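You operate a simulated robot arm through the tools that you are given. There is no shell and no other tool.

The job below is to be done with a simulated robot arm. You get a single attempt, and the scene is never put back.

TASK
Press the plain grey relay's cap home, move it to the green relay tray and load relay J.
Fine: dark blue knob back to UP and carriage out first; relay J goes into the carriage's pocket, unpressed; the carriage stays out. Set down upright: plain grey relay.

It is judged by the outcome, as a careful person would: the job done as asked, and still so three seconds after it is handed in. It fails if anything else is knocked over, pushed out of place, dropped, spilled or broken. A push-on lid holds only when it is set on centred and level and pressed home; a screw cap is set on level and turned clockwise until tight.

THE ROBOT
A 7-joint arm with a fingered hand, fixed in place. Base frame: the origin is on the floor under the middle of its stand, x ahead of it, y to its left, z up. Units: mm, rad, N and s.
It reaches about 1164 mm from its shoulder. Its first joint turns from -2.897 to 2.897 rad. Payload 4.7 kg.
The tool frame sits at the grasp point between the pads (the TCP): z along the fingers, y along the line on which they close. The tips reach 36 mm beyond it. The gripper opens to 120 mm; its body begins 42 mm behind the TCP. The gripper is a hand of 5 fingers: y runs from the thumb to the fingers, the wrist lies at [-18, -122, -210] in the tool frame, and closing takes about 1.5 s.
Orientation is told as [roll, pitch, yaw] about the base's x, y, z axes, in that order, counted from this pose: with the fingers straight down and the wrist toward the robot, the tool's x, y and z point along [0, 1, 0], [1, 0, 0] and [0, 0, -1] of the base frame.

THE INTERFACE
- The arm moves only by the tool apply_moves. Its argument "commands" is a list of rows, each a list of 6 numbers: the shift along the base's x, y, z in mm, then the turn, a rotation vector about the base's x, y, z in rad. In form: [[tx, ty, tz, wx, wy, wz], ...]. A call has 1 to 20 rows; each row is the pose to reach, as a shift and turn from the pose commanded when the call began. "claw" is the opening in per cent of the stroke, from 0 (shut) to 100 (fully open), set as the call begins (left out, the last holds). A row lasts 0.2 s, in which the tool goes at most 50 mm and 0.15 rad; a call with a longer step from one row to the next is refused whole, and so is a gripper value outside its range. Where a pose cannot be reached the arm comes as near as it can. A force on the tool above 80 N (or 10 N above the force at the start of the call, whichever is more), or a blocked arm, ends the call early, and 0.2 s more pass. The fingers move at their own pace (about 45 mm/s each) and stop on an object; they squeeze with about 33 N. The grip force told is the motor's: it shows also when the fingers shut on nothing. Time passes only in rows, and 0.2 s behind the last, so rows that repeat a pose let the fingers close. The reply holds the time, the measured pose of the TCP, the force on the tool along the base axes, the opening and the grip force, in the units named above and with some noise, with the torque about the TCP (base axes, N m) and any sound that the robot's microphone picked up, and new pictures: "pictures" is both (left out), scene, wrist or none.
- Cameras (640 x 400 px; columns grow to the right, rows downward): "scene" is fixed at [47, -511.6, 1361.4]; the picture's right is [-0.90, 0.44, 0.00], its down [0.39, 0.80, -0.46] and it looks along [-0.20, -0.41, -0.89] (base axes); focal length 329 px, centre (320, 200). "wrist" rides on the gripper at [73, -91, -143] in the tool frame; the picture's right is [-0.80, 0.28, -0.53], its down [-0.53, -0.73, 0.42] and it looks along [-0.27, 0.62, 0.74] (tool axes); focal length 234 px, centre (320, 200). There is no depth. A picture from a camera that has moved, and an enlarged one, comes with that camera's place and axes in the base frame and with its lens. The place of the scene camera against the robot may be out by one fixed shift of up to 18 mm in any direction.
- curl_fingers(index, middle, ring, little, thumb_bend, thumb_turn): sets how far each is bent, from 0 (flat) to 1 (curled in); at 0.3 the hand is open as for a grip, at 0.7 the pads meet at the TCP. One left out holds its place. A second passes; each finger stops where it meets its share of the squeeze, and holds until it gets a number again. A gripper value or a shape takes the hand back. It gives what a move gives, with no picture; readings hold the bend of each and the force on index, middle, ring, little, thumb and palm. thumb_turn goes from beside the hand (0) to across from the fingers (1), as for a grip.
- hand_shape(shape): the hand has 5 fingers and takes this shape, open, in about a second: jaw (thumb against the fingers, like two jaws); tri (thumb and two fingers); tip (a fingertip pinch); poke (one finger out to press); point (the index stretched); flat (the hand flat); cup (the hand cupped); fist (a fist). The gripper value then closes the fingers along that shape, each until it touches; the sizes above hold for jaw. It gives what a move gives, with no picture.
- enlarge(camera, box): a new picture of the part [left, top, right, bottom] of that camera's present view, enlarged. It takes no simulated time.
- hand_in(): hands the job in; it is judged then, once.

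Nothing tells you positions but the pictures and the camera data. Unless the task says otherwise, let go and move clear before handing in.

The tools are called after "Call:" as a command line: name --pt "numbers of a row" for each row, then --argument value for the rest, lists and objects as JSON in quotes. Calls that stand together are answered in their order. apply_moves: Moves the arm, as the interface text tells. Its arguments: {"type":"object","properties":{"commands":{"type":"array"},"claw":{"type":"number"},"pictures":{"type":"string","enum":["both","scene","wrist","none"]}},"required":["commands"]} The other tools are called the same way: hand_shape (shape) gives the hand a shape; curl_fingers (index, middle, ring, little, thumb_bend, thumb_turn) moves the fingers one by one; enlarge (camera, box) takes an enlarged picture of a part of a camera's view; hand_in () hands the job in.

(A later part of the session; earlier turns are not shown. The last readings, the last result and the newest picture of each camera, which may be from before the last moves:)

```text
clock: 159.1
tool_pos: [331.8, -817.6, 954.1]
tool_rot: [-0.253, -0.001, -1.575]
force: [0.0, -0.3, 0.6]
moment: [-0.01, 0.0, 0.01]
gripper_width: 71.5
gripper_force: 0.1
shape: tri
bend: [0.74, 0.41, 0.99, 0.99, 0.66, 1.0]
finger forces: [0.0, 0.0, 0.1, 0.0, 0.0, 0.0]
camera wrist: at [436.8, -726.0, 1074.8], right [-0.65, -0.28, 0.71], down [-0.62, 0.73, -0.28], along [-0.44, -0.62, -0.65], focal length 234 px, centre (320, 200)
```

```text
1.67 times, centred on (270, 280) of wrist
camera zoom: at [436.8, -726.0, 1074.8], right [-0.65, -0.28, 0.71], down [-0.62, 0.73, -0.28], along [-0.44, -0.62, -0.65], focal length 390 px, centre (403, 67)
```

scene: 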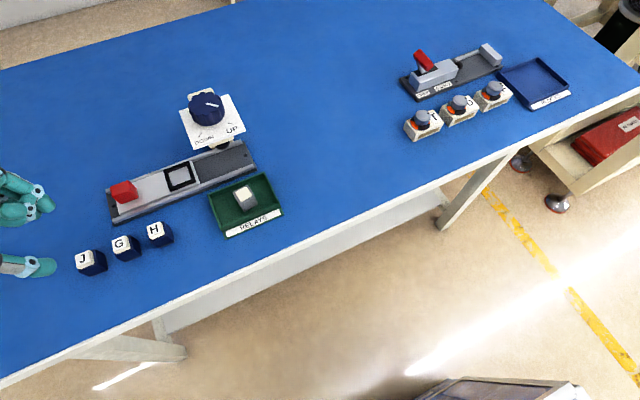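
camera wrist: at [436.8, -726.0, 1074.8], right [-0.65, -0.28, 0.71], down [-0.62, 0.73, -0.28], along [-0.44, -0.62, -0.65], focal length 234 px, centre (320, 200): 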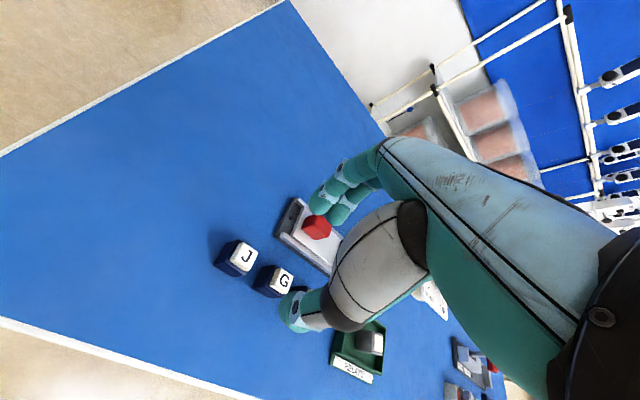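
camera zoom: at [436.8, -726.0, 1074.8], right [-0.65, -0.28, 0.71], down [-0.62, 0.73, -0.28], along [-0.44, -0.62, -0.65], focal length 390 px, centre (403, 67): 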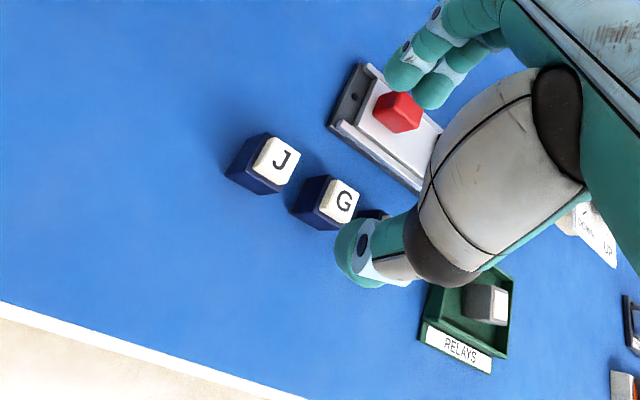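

The scene camera is clear, so I'll measure relay J and the empty pocket precisely.

Call:
enlarge --camera "scene" --box '[60, 225, 120, 280]'

Call:
enlarge --camera "scene" --box '[150, 150, 210, 205]'

Call:
enlarge --camera "wrist" --box '[200, 220, 300, 310]'

```text
7.27 times, centred on (90, 252) of scene
camera zoom: at [47.0, -511.6, 1361.4], right [-0.9, 0.44, 0.0], down [0.39, 0.8, -0.46], along [-0.2, -0.41, -0.89], focal length 2392 px, centre (1993, -182)
```

zoom: 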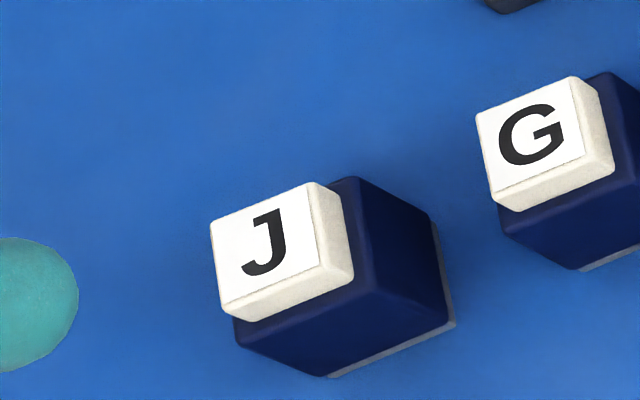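

```text
7.27 times, centred on (180, 178) of scene
camera zoom: at [47.0, -511.6, 1361.4], right [-0.9, 0.44, 0.0], down [0.39, 0.8, -0.46], along [-0.2, -0.41, -0.89], focal length 2392 px, centre (1338, 364)
```

zoom: 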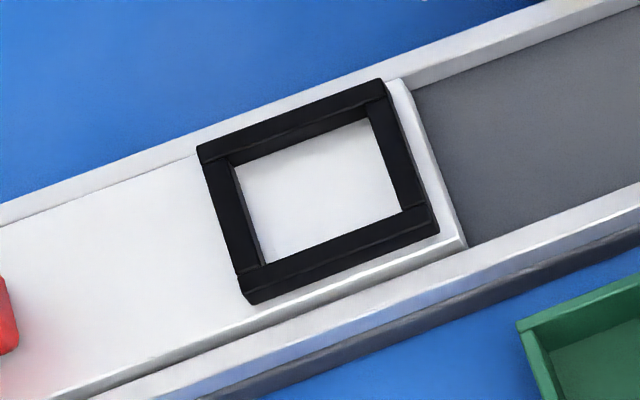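

```text
4.44 times, centred on (250, 265) of wrist
camera zoom: at [436.8, -726.0, 1074.8], right [-0.65, -0.28, 0.71], down [-0.62, 0.73, -0.28], along [-0.44, -0.62, -0.65], focal length 1041 px, centre (631, -89)
```

zoom: 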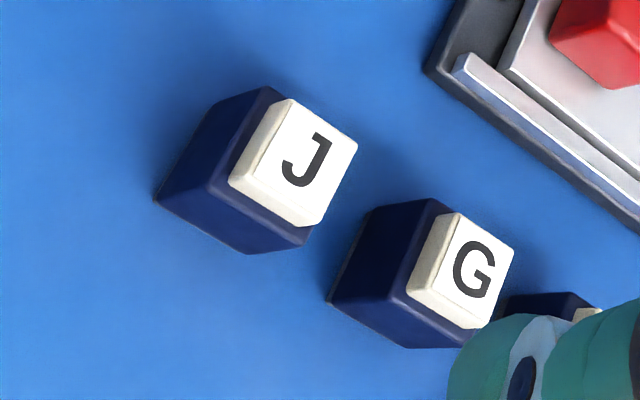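

Call:
enlarge --camera "scene" --box '[172, 156, 202, 194]'

Call:
enlarge --camera "scene" --box '[225, 175, 270, 215]'

```text
10.53 times, centred on (187, 175) of scene
camera zoom: at [47.0, -511.6, 1361.4], right [-0.9, 0.44, 0.0], down [0.39, 0.8, -0.46], along [-0.2, -0.41, -0.89], focal length 3463 px, centre (1720, 463)
```

zoom: 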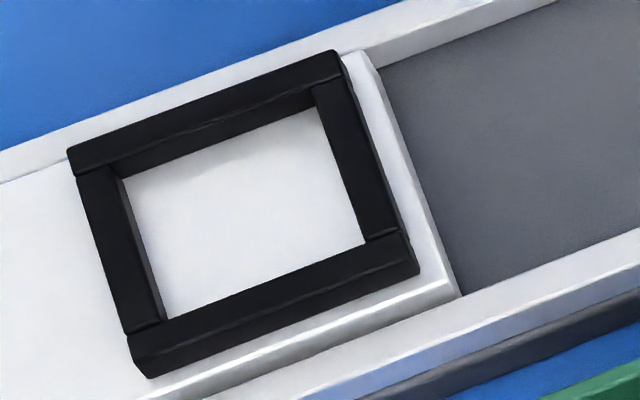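

```text
10.00 times, centred on (248, 195) of scene
camera zoom: at [47.0, -511.6, 1361.4], right [-0.9, 0.44, 0.0], down [0.39, 0.8, -0.46], along [-0.2, -0.41, -0.89], focal length 3290 px, centre (1045, 250)
```

zoom: 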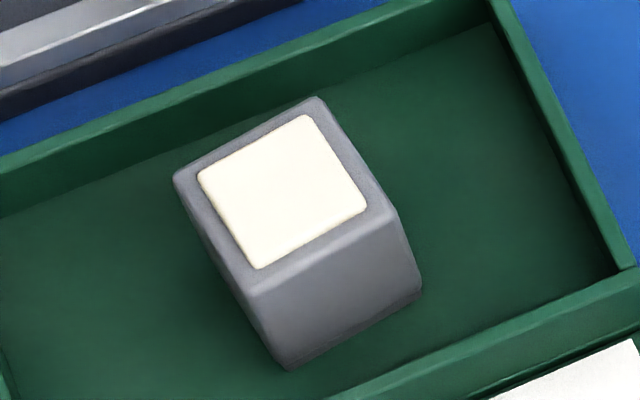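

Relay J sits square at (331, -821) and the table is at z≈783. The pocket's clear opening is about 37 mm, centred at (146.3, -925). I'll lower over J with a grip level below its raised cap.

Call:
apply_moves --pt "2 0 -20 0 0 0" --pt "4 -1 -45 0 0 0" --pt "4.5 -1 -70 0 0 0" --pt "4.5 -1 -90 0 0 0" --pt "4.5 -1 -90 0 0 0" --pictures "both"

Call:
enlarge --camera "wrist" --box '[220, 170, 400, 340]'

Call:
enlarge --camera "scene" --box '[40, 180, 160, 300]'

```text
clock: 160.2
tool_pos: [336.2, -818.3, 866.0]
tool_rot: [-0.251, -0.004, -1.572]
force: [0.0, -0.3, -0.4]
moment: [-0.01, 0.01, -0.03]
gripper_width: 71.8
gripper_force: 0.2
shape: tri
bend: [0.74, 0.41, 0.99, 0.99, 0.66, 1.0]
finger forces: [0.0, 0.1, 0.0, 0.0, 0.0, 0.0]
camera wrist: at [441.6, -726.3, 985.2], right [-0.65, -0.28, 0.71], down [-0.62, 0.73, -0.28], along [-0.44, -0.62, -0.65], focal length 234 px, centre (320, 200)
```

scene: 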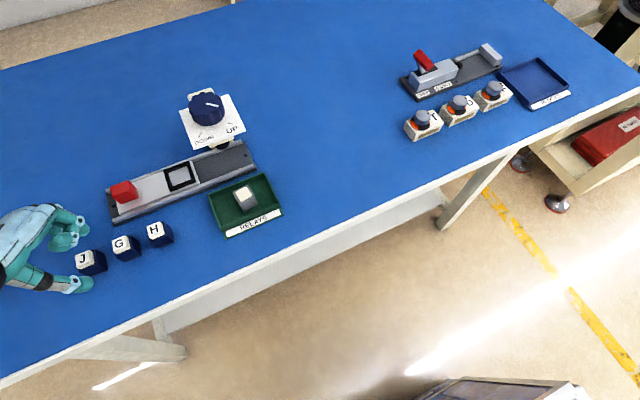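
wrist: 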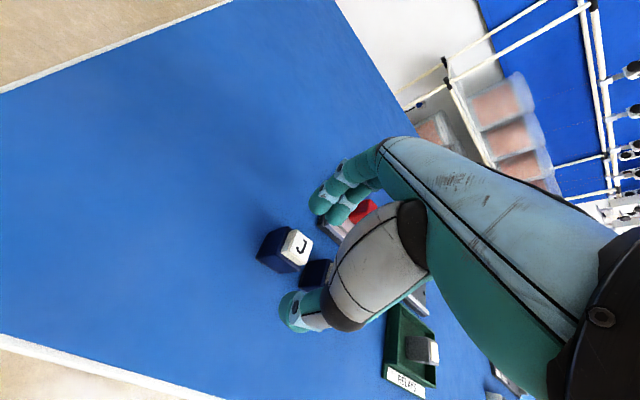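

```text
2.35 times, centred on (310, 255) of wrist
camera zoom: at [441.6, -726.3, 985.2], right [-0.65, -0.28, 0.71], down [-0.62, 0.73, -0.28], along [-0.44, -0.62, -0.65], focal length 551 px, centre (344, 71)
```

zoom: 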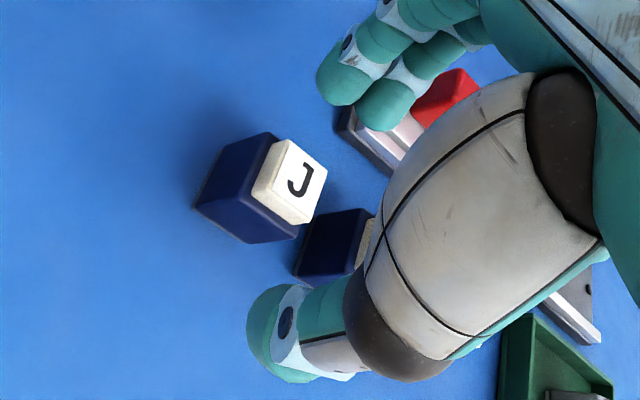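

```text
3.33 times, centred on (100, 240) of scene
camera zoom: at [47.0, -511.6, 1361.4], right [-0.9, 0.44, 0.0], down [0.39, 0.8, -0.46], along [-0.2, -0.41, -0.89], focal length 1096 px, centre (1053, 67)
```

zoom: 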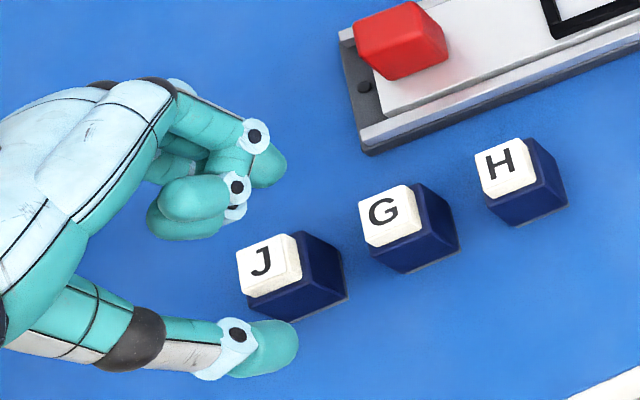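

Clear all round. Lowering to the grip height beside J's body.

Call:
apply_moves --pt "0 0 -9 0 0 0" --pt "0 0 -18 0 0 0" --pt "0 0 -26 0 0 0" --pt "0 0 -32 0 0 0" --pt "0 0 -32 0 0 0" --pictures "wrist"

Call:
enlarge --camera "wrist" --box '[220, 170, 400, 340]'

Call:
enlarge --camera "scene" --box '[40, 180, 160, 300]'

```text
clock: 161.4
tool_pos: [337.3, -818.1, 833.5]
tool_rot: [-0.252, -0.001, -1.573]
force: [0.2, 0.1, 0.2]
moment: [0.02, -0.01, -0.02]
gripper_width: 71.5
gripper_force: 0.1
shape: tri
bend: [0.74, 0.41, 0.99, 0.99, 0.66, 1.0]
finger forces: [0.1, 0.1, 0.0, 0.0, 0.0, 0.0]
camera wrist: at [441.7, -725.9, 954.4], right [-0.65, -0.28, 0.71], down [-0.62, 0.73, -0.28], along [-0.44, -0.62, -0.65], focal length 234 px, centre (320, 200)
```

wrist: 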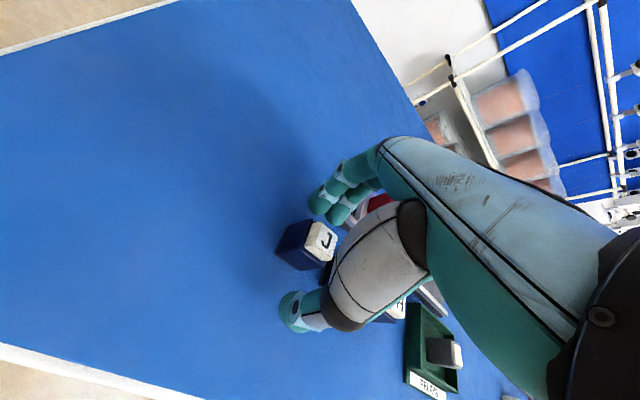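

```text
2.35 times, centred on (310, 255) of wrist
camera zoom: at [441.7, -725.9, 954.4], right [-0.65, -0.28, 0.71], down [-0.62, 0.73, -0.28], along [-0.44, -0.62, -0.65], focal length 551 px, centre (344, 71)
```

zoom: 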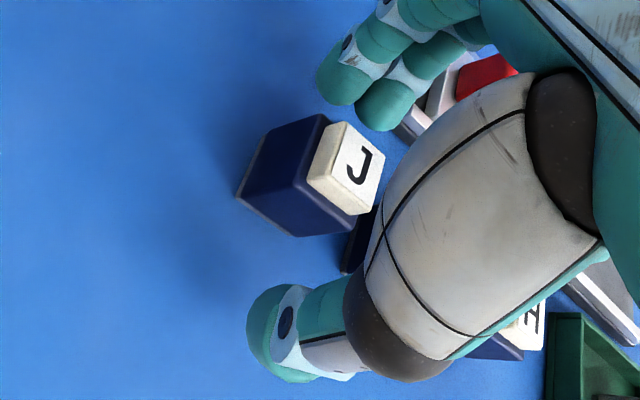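

```text
3.33 times, centred on (100, 240) of scene
camera zoom: at [47.0, -511.6, 1361.4], right [-0.9, 0.44, 0.0], down [0.39, 0.8, -0.46], along [-0.2, -0.41, -0.89], focal length 1096 px, centre (1053, 67)
```

zoom: 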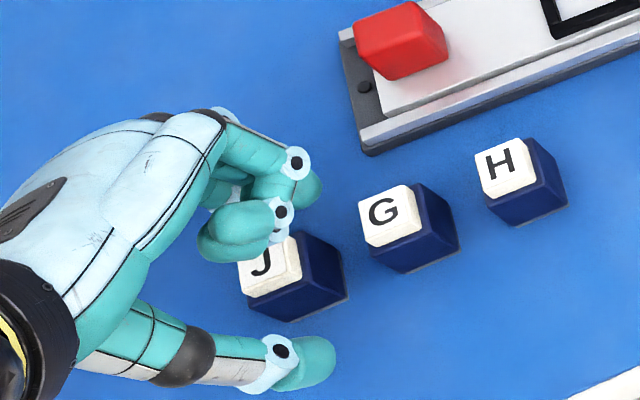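

J is between thumb and fingers. Closing.

Call:
apply_moves --pt "0 0 0 0 0 0" --pt "0 0 0 0 0 0" --pt "0 0 0 0 0 0" --pt "0 0 0 0 0 0" --pt "0 0 0 0 0 0" --pt "0 0 0 0 0 0" --claw 10 --pictures "wrist"

Call:
enlarge --camera "wrist" --box '[220, 170, 400, 340]'

Call:
enlarge --camera "scene" --box '[40, 180, 160, 300]'

```text
clock: 162.8
tool_pos: [336.6, -817.7, 834.6]
tool_rot: [-0.251, -0.001, -1.572]
force: [-0.4, -1.1, -0.8]
moment: [-0.01, 0.0, -0.02]
gripper_width: 26.4
gripper_force: 32.9
shape: tri
bend: [0.74, 0.58, 1.0, 1.0, 0.74, 1.0]
finger forces: [15.0, 14.7, 0.0, 0.0, 29.5, 0.1]
camera wrist: at [441.7, -725.9, 954.3], right [-0.65, -0.28, 0.71], down [-0.62, 0.73, -0.28], along [-0.44, -0.62, -0.65], focal length 234 px, centre (320, 200)
```

wrist: 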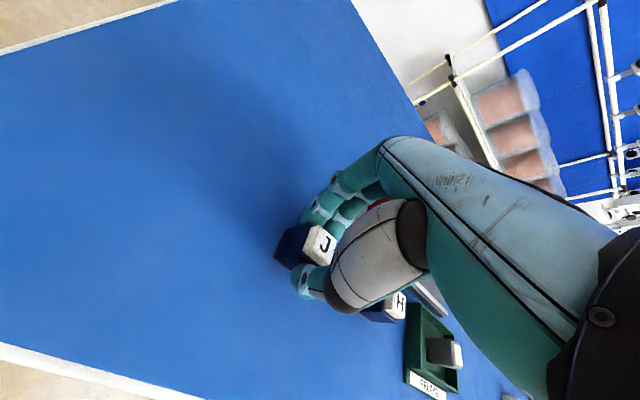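

```text
2.35 times, centred on (310, 255) of wrist
camera zoom: at [441.7, -725.9, 954.3], right [-0.65, -0.28, 0.71], down [-0.62, 0.73, -0.28], along [-0.44, -0.62, -0.65], focal length 551 px, centre (344, 71)
```

zoom: 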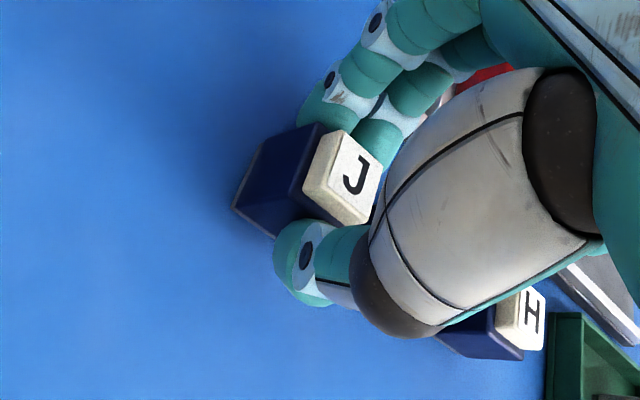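

```text
3.33 times, centred on (100, 240) of scene
camera zoom: at [47.0, -511.6, 1361.4], right [-0.9, 0.44, 0.0], down [0.39, 0.8, -0.46], along [-0.2, -0.41, -0.89], focal length 1096 px, centre (1053, 67)
```

zoom: 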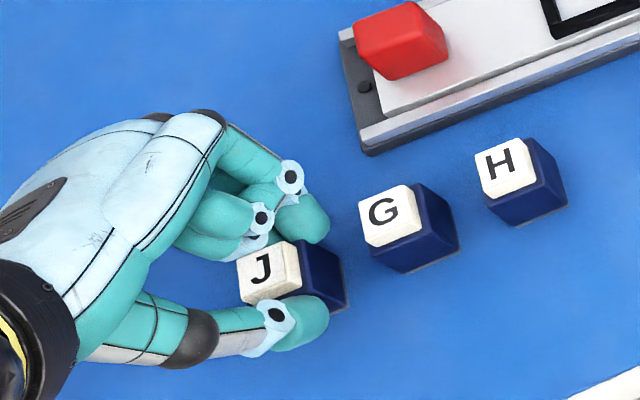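

J is held with its cap still raised. Lifting.

Call:
apply_moves --pt "0 0 3 0 0 0" --pt "0 0 8 0 0 0" --pt "0 0 15 0 0 0" --pt "0 0 25 0 0 0" --pt "0 0 40 0 0 0" --pt "0 0 40 0 0 0" --pictures "wrist"

Call:
enlarge --camera "wrist" --box '[240, 190, 380, 320]'

Call:
enlarge --camera "scene" --box '[20, 160, 140, 280]'

```text
clock: 164.2
tool_pos: [336.0, -819.0, 873.4]
tool_rot: [-0.25, -0.002, -1.574]
force: [0.3, 0.3, -0.5]
moment: [-0.01, -0.03, 0.0]
gripper_width: 26.7
gripper_force: 32.8
shape: tri
bend: [0.74, 0.58, 1.0, 1.0, 0.74, 1.0]
finger forces: [14.9, 14.6, 0.0, 0.0, 29.5, 0.1]
camera wrist: at [440.3, -727.2, 992.5], right [-0.65, -0.28, 0.71], down [-0.62, 0.73, -0.28], along [-0.44, -0.62, -0.65], focal length 234 px, centre (320, 200)
```

wrist: 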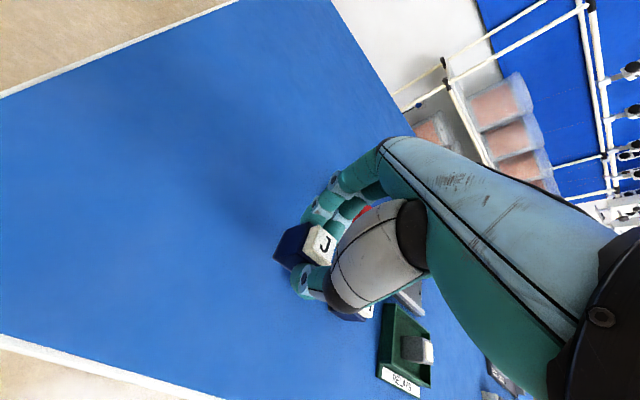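

```text
3.08 times, centred on (310, 255) of wrist
camera zoom: at [440.3, -727.2, 992.5], right [-0.65, -0.28, 0.71], down [-0.62, 0.73, -0.28], along [-0.44, -0.62, -0.65], focal length 720 px, centre (351, 31)
```

zoom: 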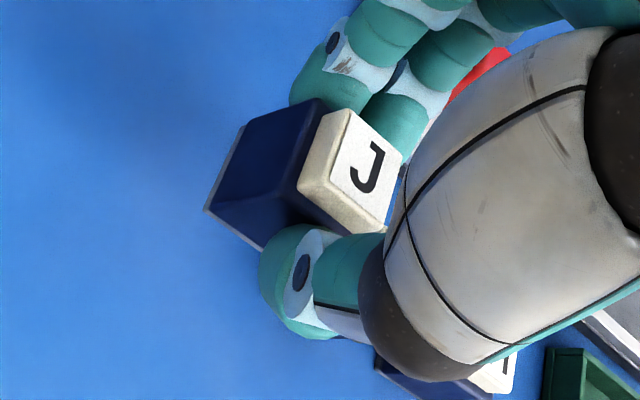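

```text
3.33 times, centred on (80, 220) of scene
camera zoom: at [47.0, -511.6, 1361.4], right [-0.9, 0.44, 0.0], down [0.39, 0.8, -0.46], along [-0.2, -0.41, -0.89], focal length 1096 px, centre (1120, 133)
```

zoom: 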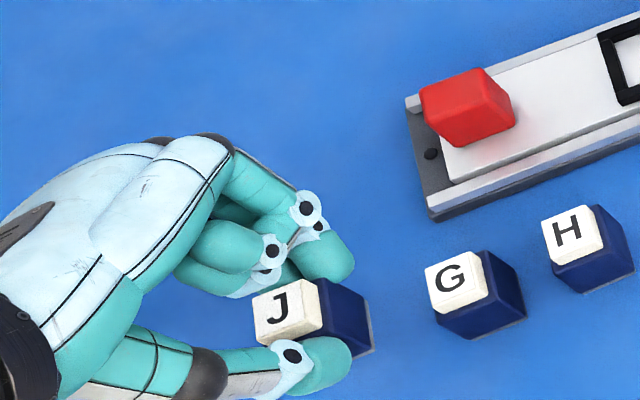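

J is up with its cap intact. I'll carry it high over to the pocket, with a slight yaw to keep the little finger off the press plate.

Call:
apply_moves --pt "0 0 20 0 0 0" --pt "-10 0 40 0 0 0" --pt "-35 -5 55 0 0 0.02" --pt "-60 -10 55 0 0 0.04" --pt "-85 -15 55 0 0 0.06" --pt "-110 -20 55 0 0 0.08" --pt "-135 -25 55 0 0 0.08" --pt "-160 -35 55 0 0 0.08" --pt "-180 -55 55 0 0 0.08" --pt "-184 -80 55 0 0 0.08" --pt "-184 -107 55 0 0 0.08" --pt "-184 -107 55 0 0 0.08" --pictures "both"

Call:
enlarge --camera "scene" --box '[100, 90, 250, 220]'

Call:
enlarge --camera "wrist" --box '[200, 170, 400, 370]'

```text
clock: 166.8
tool_pos: [156.3, -923.6, 928.7]
tool_rot: [-0.25, -0.002, -1.491]
force: [-0.2, 0.0, -1.1]
moment: [-0.01, 0.0, 0.0]
gripper_width: 26.6
gripper_force: 33.6
shape: tri
bend: [0.74, 0.58, 1.0, 1.0, 0.74, 1.0]
finger forces: [15.0, 14.5, 0.0, 0.1, 29.6, 0.0]
camera wrist: at [252.7, -824.0, 1048.2], right [-0.62, -0.33, 0.71], down [-0.68, 0.68, -0.28], along [-0.39, -0.65, -0.65], focal length 234 px, centre (320, 200)
```

scene: 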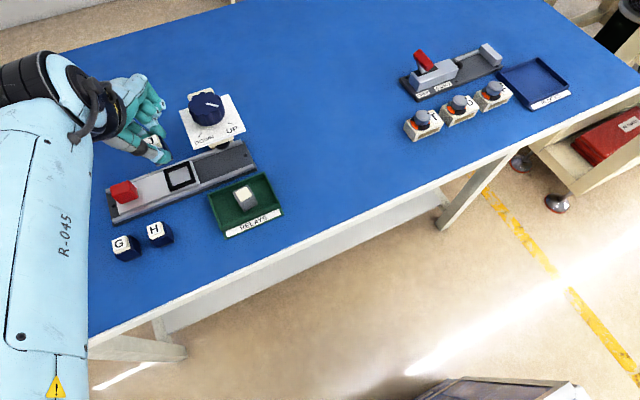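
wrist: 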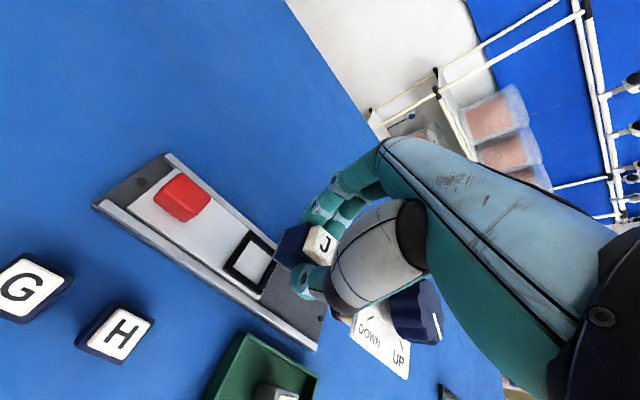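

```text
3.08 times, centred on (175, 155) of scene
camera zoom: at [47.0, -511.6, 1361.4], right [-0.9, 0.44, 0.0], down [0.39, 0.8, -0.46], along [-0.2, -0.41, -0.89], focal length 1012 px, centre (766, 338)
```

zoom: 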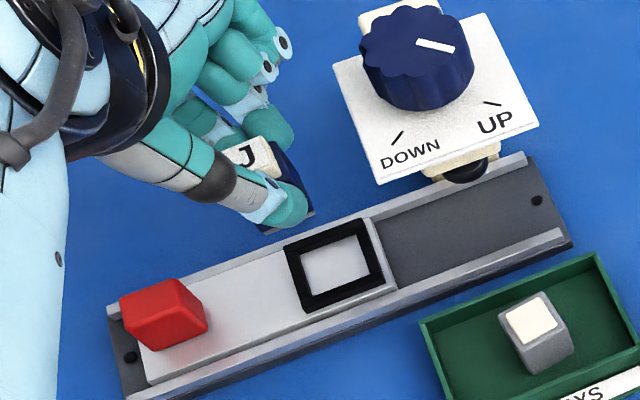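

```text
2.00 times, centred on (300, 270) of wrist
camera zoom: at [252.7, -824.0, 1048.2], right [-0.62, -0.33, 0.71], down [-0.68, 0.68, -0.28], along [-0.39, -0.65, -0.65], focal length 468 px, centre (360, 60)
```

zoom: 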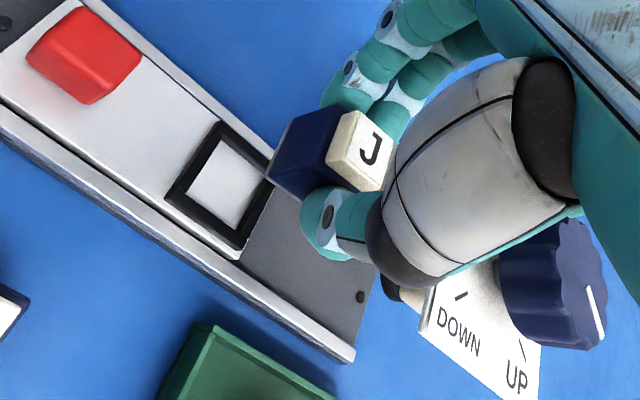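

J hovers just beside the pocket, needing about 3 mm toward the press. I'll correct that and lower to just above the frame.

Call:
apply_moves --pt "-1.5 0 -12 0 0 0" --pt "-3 0 -25 0 0 0" --pt "-3 0 -38 0 0 0" --pt "-3 0 -50 0 0 0" --pt "-3 0 -50 0 0 0" --pictures "both"

Call:
enlarge --camera "scene" --box '[140, 130, 220, 200]'

Call:
enlarge --camera "wrist" --box '[220, 190, 360, 330]'

```text
clock: 168.1
tool_pos: [150.6, -924.2, 876.9]
tool_rot: [-0.251, -0.002, -1.494]
force: [0.7, -0.4, -0.8]
moment: [-0.02, -0.05, 0.0]
gripper_width: 26.5
gripper_force: 33.6
shape: tri
bend: [0.74, 0.58, 1.0, 1.0, 0.74, 1.0]
finger forces: [15.0, 14.6, 0.0, 0.0, 29.6, 0.0]
camera wrist: at [247.5, -823.8, 997.8], right [-0.62, -0.33, 0.71], down [-0.68, 0.68, -0.28], along [-0.39, -0.65, -0.65], focal length 234 px, centre (320, 200)
```

scene: 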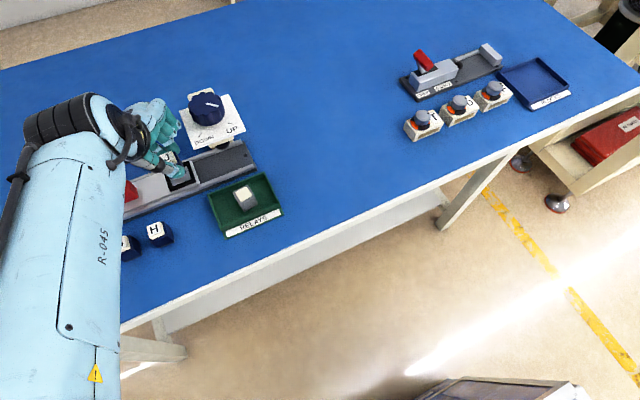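
wrist: 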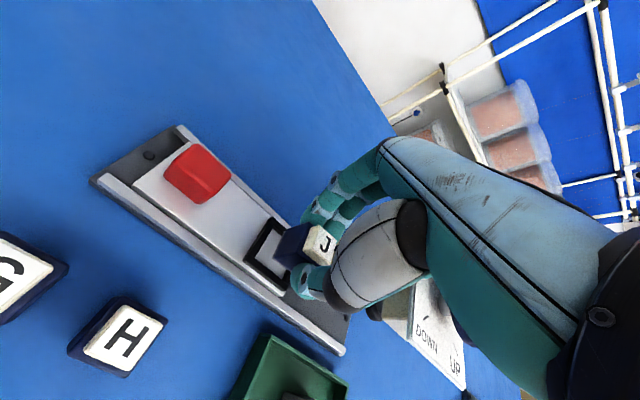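

```text
5.71 times, centred on (180, 165) of scene
camera zoom: at [47.0, -511.6, 1361.4], right [-0.9, 0.44, 0.0], down [0.39, 0.8, -0.46], along [-0.2, -0.41, -0.89], focal length 1880 px, centre (1120, 400)
```

zoom: 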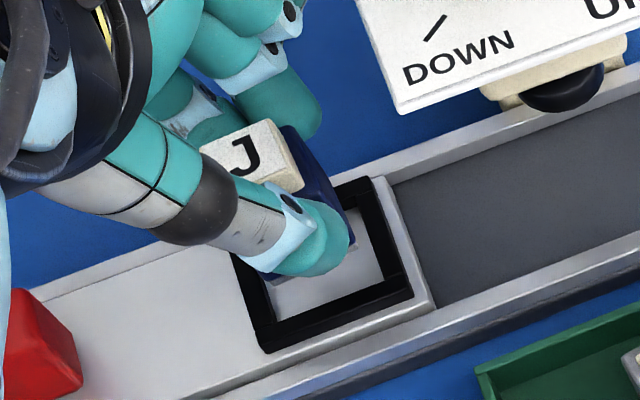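

```text
2.86 times, centred on (290, 260) of wrist
camera zoom: at [247.5, -823.8, 997.8], right [-0.62, -0.33, 0.71], down [-0.68, 0.68, -0.28], along [-0.39, -0.65, -0.65], focal length 669 px, centre (406, 29)
```

zoom: 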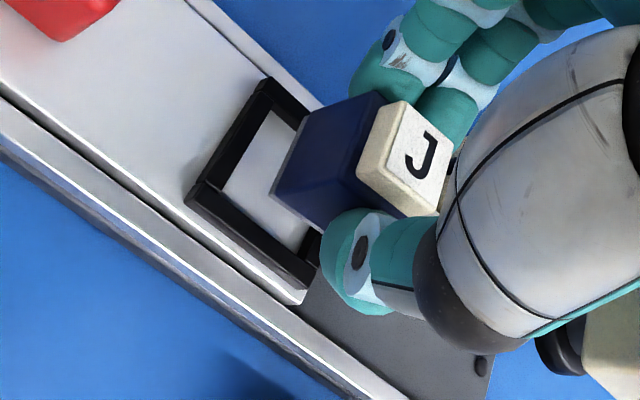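

J is about centred over the pocket, a hair too far forward and rotated a few degrees. A small correction, then lower in small steps.

Call:
apply_moves --pt "-0.5 -1.5 -3 0 0 -0.025" --pt "-0.5 -1.5 -7 0 0 -0.05" --pt "-0.5 -1.5 -10 0 0 -0.05" --pt "-0.5 -1.5 -10 0 0 -0.05" --pictures "wrist"

Call:
enlarge --camera "wrist" --box '[220, 190, 360, 330]'

Call:
enlarge --camera "scene" --box '[140, 130, 220, 200]'

```text
clock: 169.1
tool_pos: [150.8, -924.5, 867.7]
tool_rot: [-0.251, 0.0, -1.543]
force: [-0.9, -0.3, -1.2]
moment: [0.02, -0.04, 0.03]
gripper_width: 26.8
gripper_force: 33.3
shape: tri
bend: [0.74, 0.58, 1.0, 1.0, 0.74, 1.0]
finger forces: [15.0, 14.6, 0.1, 0.0, 29.6, 0.0]
camera wrist: at [251.8, -830.5, 988.0], right [-0.64, -0.3, 0.71], down [-0.64, 0.71, -0.28], along [-0.42, -0.63, -0.65], focal length 234 px, centre (320, 200)
```

wrist: 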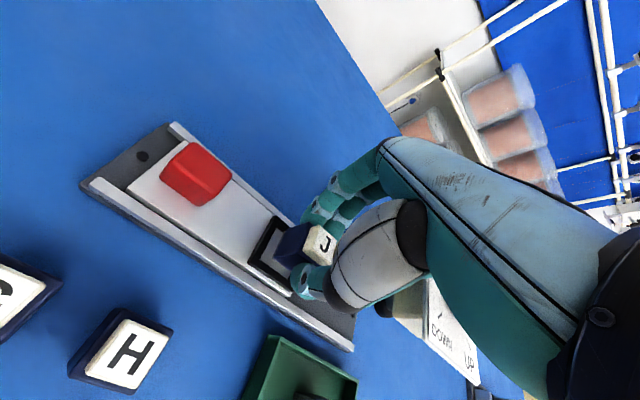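

```text
2.86 times, centred on (290, 260) of wrist
camera zoom: at [251.8, -830.5, 988.0], right [-0.64, -0.3, 0.71], down [-0.64, 0.71, -0.28], along [-0.42, -0.63, -0.65], focal length 669 px, centre (406, 29)
```

zoom: 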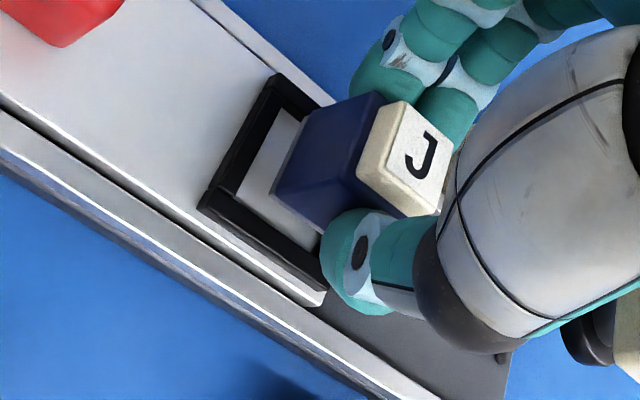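

```text
5.71 times, centred on (180, 165) of scene
camera zoom: at [47.0, -511.6, 1361.4], right [-0.9, 0.44, 0.0], down [0.39, 0.8, -0.46], along [-0.2, -0.41, -0.89], focal length 1880 px, centre (1120, 400)
```

zoom: 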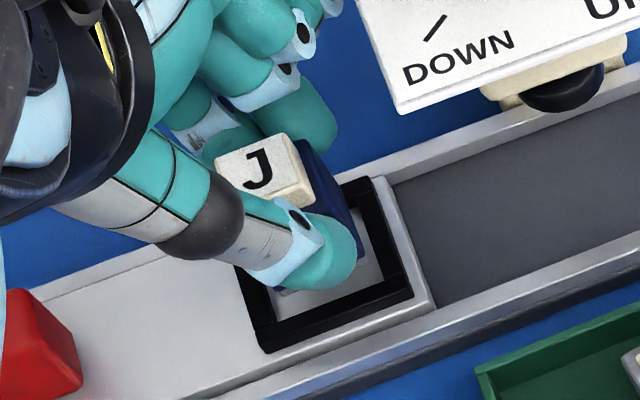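

J is now centred and square over the pocket to within a millimetre. Lowering it in.

Call:
apply_moves --pt "-0.5 0 -3 0 0 0" --pt "-0.5 0 -6 0 0 0" --pt "-0.5 0 -9 0 0 0" --pt "-0.5 0 -9 0 0 0" --pictures "none"

Call:
enlarge --camera "wrist" --box '[220, 190, 360, 330]'

```text
clock: 170.1
tool_pos: [149.3, -925.4, 863.2]
tool_rot: [-0.252, -0.004, -1.543]
force: [1.5, -0.1, 8.2]
moment: [-0.01, 0.07, 0.0]
gripper_width: 26.7
gripper_force: 32.4
shape: tri
bend: [0.74, 0.58, 1.0, 1.0, 0.74, 1.0]
finger forces: [15.2, 16.2, 0.0, 0.0, 31.3, 0.0]
```

```text
2.86 times, centred on (290, 260) of wrist
camera zoom: at [250.7, -830.6, 981.8], right [-0.64, -0.29, 0.71], down [-0.64, 0.71, -0.28], along [-0.42, -0.64, -0.65], focal length 669 px, centre (406, 29)
```

zoom: 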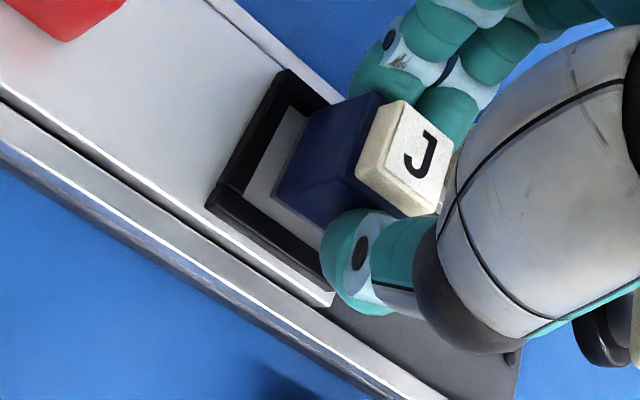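

A light contact came slightly early, so J's bottom edge is probably resting on the frame. I'll look from the scene camera.

Call:
enlarge --camera "scene" --box '[160, 145, 205, 190]'

Call:
enlarge --camera "wrist" --box '[260, 215, 330, 285]'

```text
8.89 times, centred on (182, 168) of scene
camera zoom: at [47.0, -511.6, 1361.4], right [-0.9, 0.44, 0.0], down [0.39, 0.8, -0.46], along [-0.2, -0.41, -0.89], focal length 2924 px, centre (1542, 489)
```

zoom: 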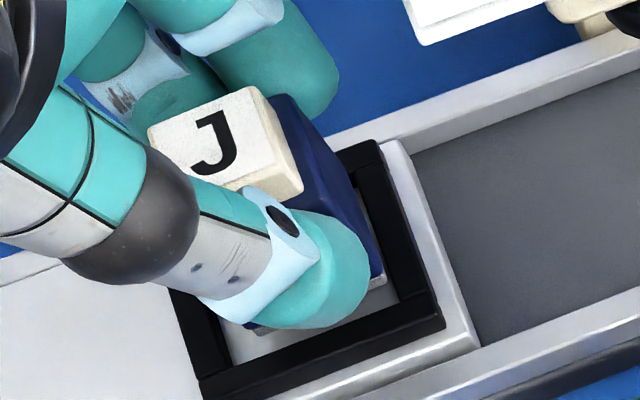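

```text
5.71 times, centred on (295, 250) of wrist
camera zoom: at [250.7, -830.6, 981.8], right [-0.64, -0.29, 0.71], down [-0.64, 0.71, -0.28], along [-0.42, -0.64, -0.65], focal length 1338 px, centre (463, -86)
```

zoom: 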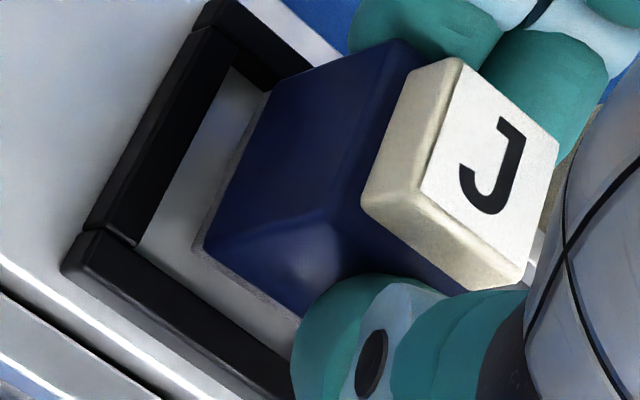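

J sits about 3 mm too far toward the press, with its edge likely on that wall of the frame. I'll raise slightly, shift +3 mm in x, and lower again.

Call:
apply_moves --pt "0 0 3 0 0 0" --pt "1.5 0 5 0 0 0" --pt "3 0 5 0 0 0" --pt "3 0 5 0 0 0" --pictures "none"

Call:
enlarge --camera "wrist" --box '[260, 215, 330, 285]'

Call:
enlarge --camera "scene" --box '[160, 145, 205, 190]'

```text
clock: 171.1
tool_pos: [151.1, -925.4, 864.7]
tool_rot: [-0.25, -0.001, -1.543]
force: [-0.9, 0.2, -0.2]
moment: [0.01, 0.0, -0.01]
gripper_width: 26.7
gripper_force: 32.3
shape: tri
bend: [0.74, 0.58, 1.0, 1.0, 0.74, 1.0]
finger forces: [15.1, 15.6, 0.0, 0.0, 30.7, 0.0]
```

```text
5.71 times, centred on (295, 250) of wrist
camera zoom: at [253.7, -830.4, 984.4], right [-0.64, -0.3, 0.71], down [-0.64, 0.71, -0.28], along [-0.42, -0.63, -0.65], focal length 1338 px, centre (463, -86)
```

zoom: 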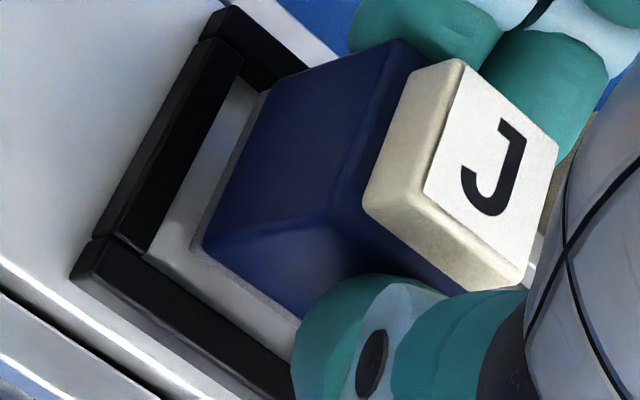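

```text
8.89 times, centred on (182, 168) of scene
camera zoom: at [47.0, -511.6, 1361.4], right [-0.9, 0.44, 0.0], down [0.39, 0.8, -0.46], along [-0.2, -0.41, -0.89], focal length 2924 px, centre (1542, 489)
```

zoom: 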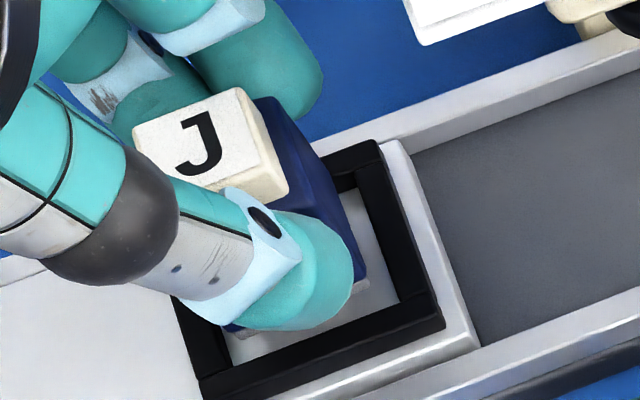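

Now there's clear floor on that side. A 1.5 mm shift forward to centre it in y, then lower.

Call:
apply_moves --pt "0 1.5 0 0 0 0" --pt "0 1.5 -3 0 0 0" --pt "0 1.5 -6 0 0 0" --pt "0 1.5 -6 0 0 0" --pictures "none"

Call:
enlarge --camera "wrist" --box '[260, 215, 330, 285]'

Call:
enlarge --camera "scene" --box '[160, 145, 205, 190]'

```text
clock: 172.1
tool_pos: [151.8, -924.3, 858.6]
tool_rot: [-0.251, -0.001, -1.544]
force: [-0.4, -0.4, -1.4]
moment: [-0.03, 0.0, 0.02]
gripper_width: 27.0
gripper_force: 32.8
shape: tri
bend: [0.74, 0.58, 1.0, 1.0, 0.74, 1.0]
finger forces: [15.0, 15.7, 0.1, 0.1, 30.7, 0.0]
```

```text
5.71 times, centred on (295, 250) of wrist
camera zoom: at [253.7, -829.9, 978.5], right [-0.64, -0.3, 0.71], down [-0.64, 0.71, -0.28], along [-0.42, -0.63, -0.65], focal length 1338 px, centre (463, -86)
```

zoom: 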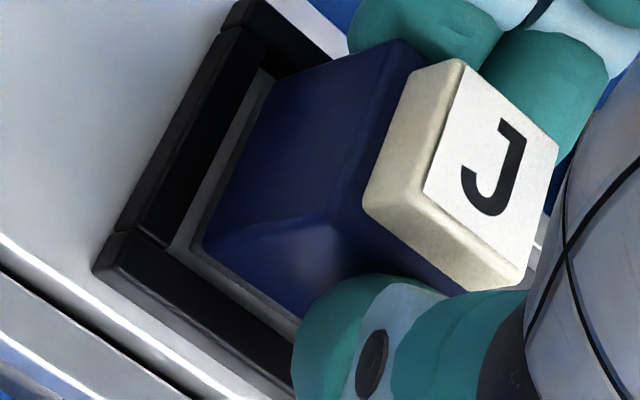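

```text
8.89 times, centred on (182, 168) of scene
camera zoom: at [47.0, -511.6, 1361.4], right [-0.9, 0.44, 0.0], down [0.39, 0.8, -0.46], along [-0.2, -0.41, -0.89], focal length 2924 px, centre (1542, 489)
```

zoom: 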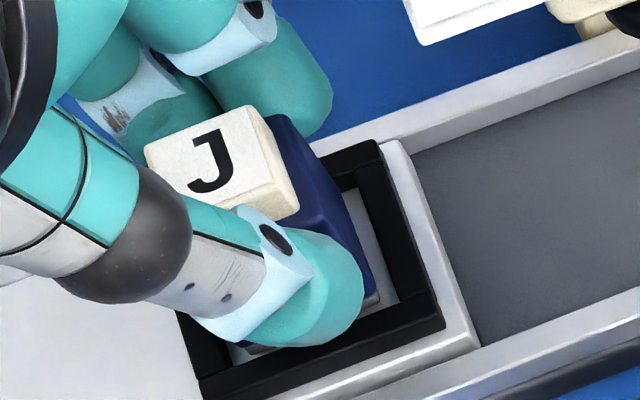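

It has gone past the frame edge with no force. Lowering the last few millimetres to the floor.

Call:
apply_moves --pt "0 0 -1.5 0 0 0" --pt "0 0 -3 0 0 0" --pt "0 0 -3 0 0 0" --pictures "none"

```text
clock: 172.8
tool_pos: [152.7, -924.5, 855.3]
tool_rot: [-0.252, -0.004, -1.544]
force: [-0.5, 1.1, 1.8]
moment: [0.01, 0.01, 0.0]
gripper_width: 26.6
gripper_force: 33.2
shape: tri
bend: [0.74, 0.58, 1.0, 1.0, 0.74, 1.0]
finger forces: [15.3, 15.4, 0.0, 0.0, 31.3, 0.1]
```

Call:
apply_moves --pt "0 0 -1 0 0 0" --pt "0 0 -1.5 0 0 0" --pictures "none"

Call:
enlarge --camera "wrist" --box '[260, 215, 330, 285]'

Call:
enlarge --camera "scene" --box '[160, 145, 205, 190]'

```text
clock: 173.4
tool_pos: [150.4, -924.5, 855.6]
tool_rot: [-0.251, -0.006, -1.542]
force: [1.0, -2.3, 7.0]
moment: [-0.13, -0.01, 0.03]
gripper_width: 27.0
gripper_force: 32.5
shape: tri
bend: [0.74, 0.58, 1.0, 1.0, 0.75, 1.0]
finger forces: [16.9, 16.7, 0.1, 0.1, 30.6, 0.1]
```

```text
5.71 times, centred on (295, 250) of wrist
camera zoom: at [253.3, -829.0, 975.2], right [-0.64, -0.29, 0.71], down [-0.64, 0.71, -0.28], along [-0.42, -0.64, -0.65], focal length 1338 px, centre (463, -86)
```

zoom: 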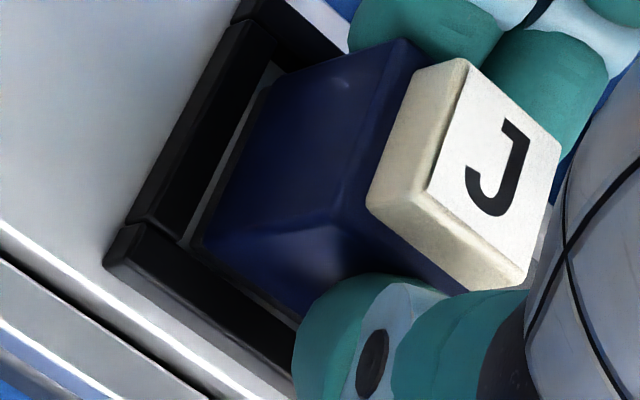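

```text
8.89 times, centred on (182, 168) of scene
camera zoom: at [47.0, -511.6, 1361.4], right [-0.9, 0.44, 0.0], down [0.39, 0.8, -0.46], along [-0.2, -0.41, -0.89], focal length 2924 px, centre (1542, 489)
```

zoom: 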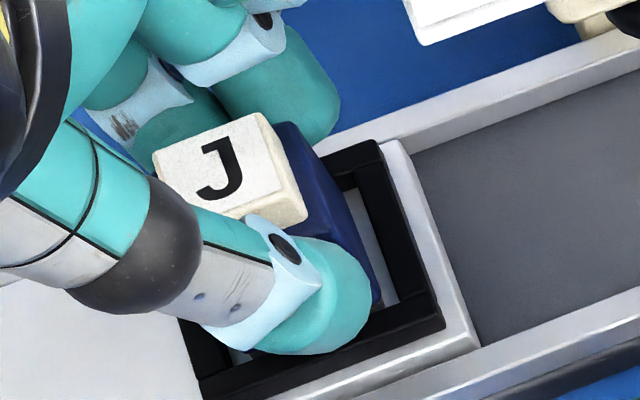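

J is seated on the pocket floor. Opening gently.

Call:
apply_moves --pt "0 0 0 0 0 0" --pt "0 0 0 0 0 0" --pt "0 0 0 0 0 0" --pt "0 0 0 0 0 0" --claw 45 --pictures "none"

Call:
enlarge --camera "wrist" --box '[240, 195, 360, 305]'

Call:
enlarge --camera "scene" --box '[140, 130, 220, 200]'

```text
clock: 174.4
tool_pos: [150.9, -924.0, 852.8]
tool_rot: [-0.253, -0.002, -1.542]
force: [-0.6, -0.3, 0.9]
moment: [-0.02, 0.01, 0.01]
gripper_width: 53.6
gripper_force: 0.1
shape: tri
bend: [0.74, 0.47, 0.99, 0.99, 0.72, 1.0]
finger forces: [0.1, 0.1, 0.1, 0.0, 0.0, 0.1]
```

```text
3.64 times, centred on (300, 250) of wrist
camera zoom: at [253.1, -829.0, 973.6], right [-0.64, -0.3, 0.71], down [-0.64, 0.71, -0.28], along [-0.42, -0.63, -0.65], focal length 852 px, centre (393, 18)
```

zoom: 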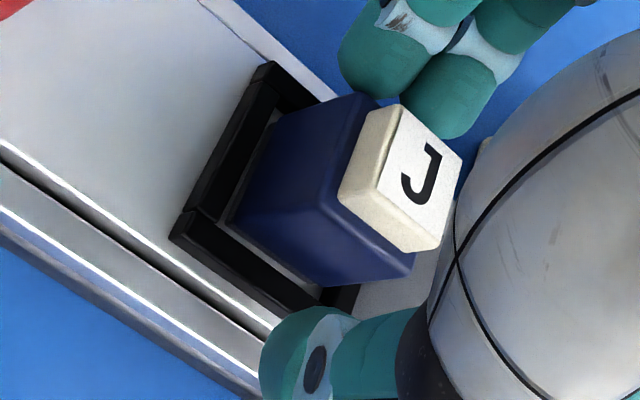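

```text
5.71 times, centred on (180, 165) of scene
camera zoom: at [47.0, -511.6, 1361.4], right [-0.9, 0.44, 0.0], down [0.39, 0.8, -0.46], along [-0.2, -0.41, -0.89], focal length 1880 px, centre (1120, 400)
```

zoom: 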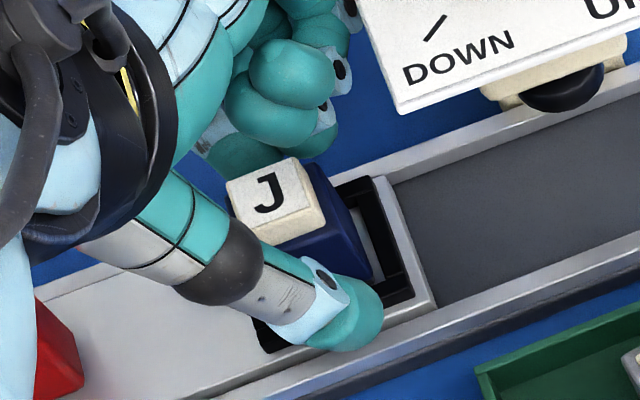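

J stands in the pocket with its cap still raised. Withdrawing along the finger axis, away from the press.

Call:
apply_moves --pt "1.5 0 6 0 0 0" --pt "4 0 16 0 0 0" --pt "8 0 32 0 0 0" --pt "14 0 54 0 0 0" --pt "22 5 80 0 0 0" --pt "35 20 110 0 0 0" --pt "50 50 130 0 0 0" --pt "60 90 140 0 0 0" --pt "60 90 140 0 0 0" --pictures "both"

Call:
enlarge --camera "scene" --box '[100, 80, 300, 250]'

Call:
enlarge --camera "wrist" --box '[180, 190, 360, 340]'

```text
clock: 176.4
tool_pos: [211.3, -834.0, 997.0]
tool_rot: [-0.253, -0.001, -1.543]
force: [-0.2, -0.6, 0.7]
moment: [-0.02, 0.02, -0.01]
gripper_width: 54.0
gripper_force: 0.0
shape: tri
bend: [0.74, 0.47, 0.99, 0.99, 0.72, 1.0]
finger forces: [0.0, 0.1, 0.0, 0.1, 0.0, 0.0]
camera wrist: at [313.0, -739.8, 1117.3], right [-0.64, -0.3, 0.71], down [-0.64, 0.71, -0.28], along [-0.42, -0.63, -0.65], focal length 234 px, centre (320, 200)
```

scene: 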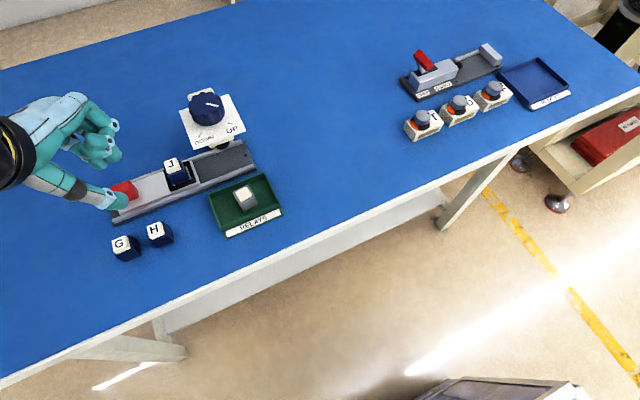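
wrist: 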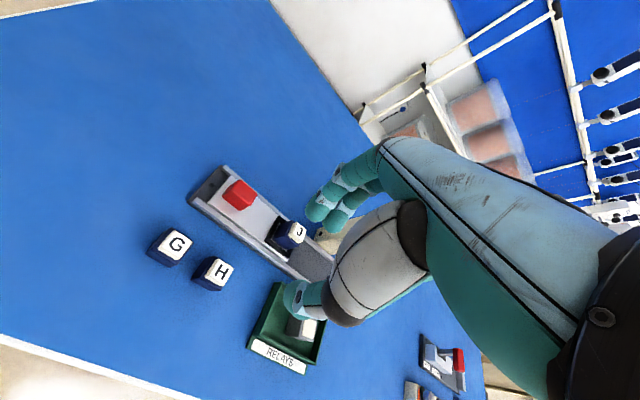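

```text
2.35 times, centred on (200, 165) of scene
camera zoom: at [47.0, -511.6, 1361.4], right [-0.9, 0.44, 0.0], down [0.39, 0.8, -0.46], along [-0.2, -0.41, -0.89], focal length 774 px, centre (602, 282)
```

zoom: 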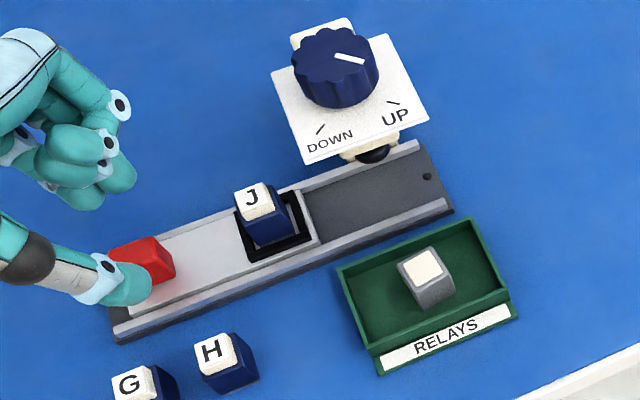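

```text
2.67 times, centred on (270, 265) of wrist
camera zoom: at [313.0, -739.8, 1117.3], right [-0.64, -0.3, 0.71], down [-0.64, 0.71, -0.28], along [-0.42, -0.63, -0.65], focal length 624 px, centre (453, 27)
```

zoom: 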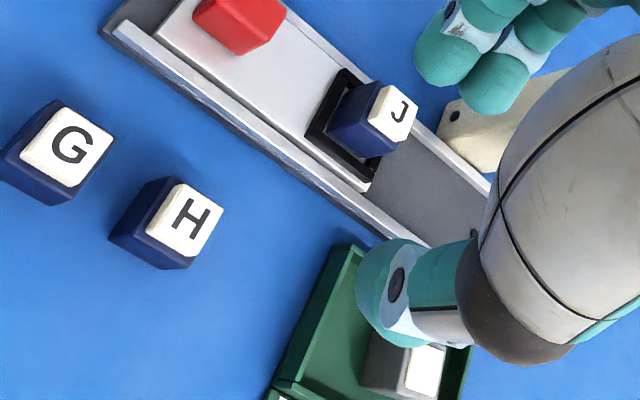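

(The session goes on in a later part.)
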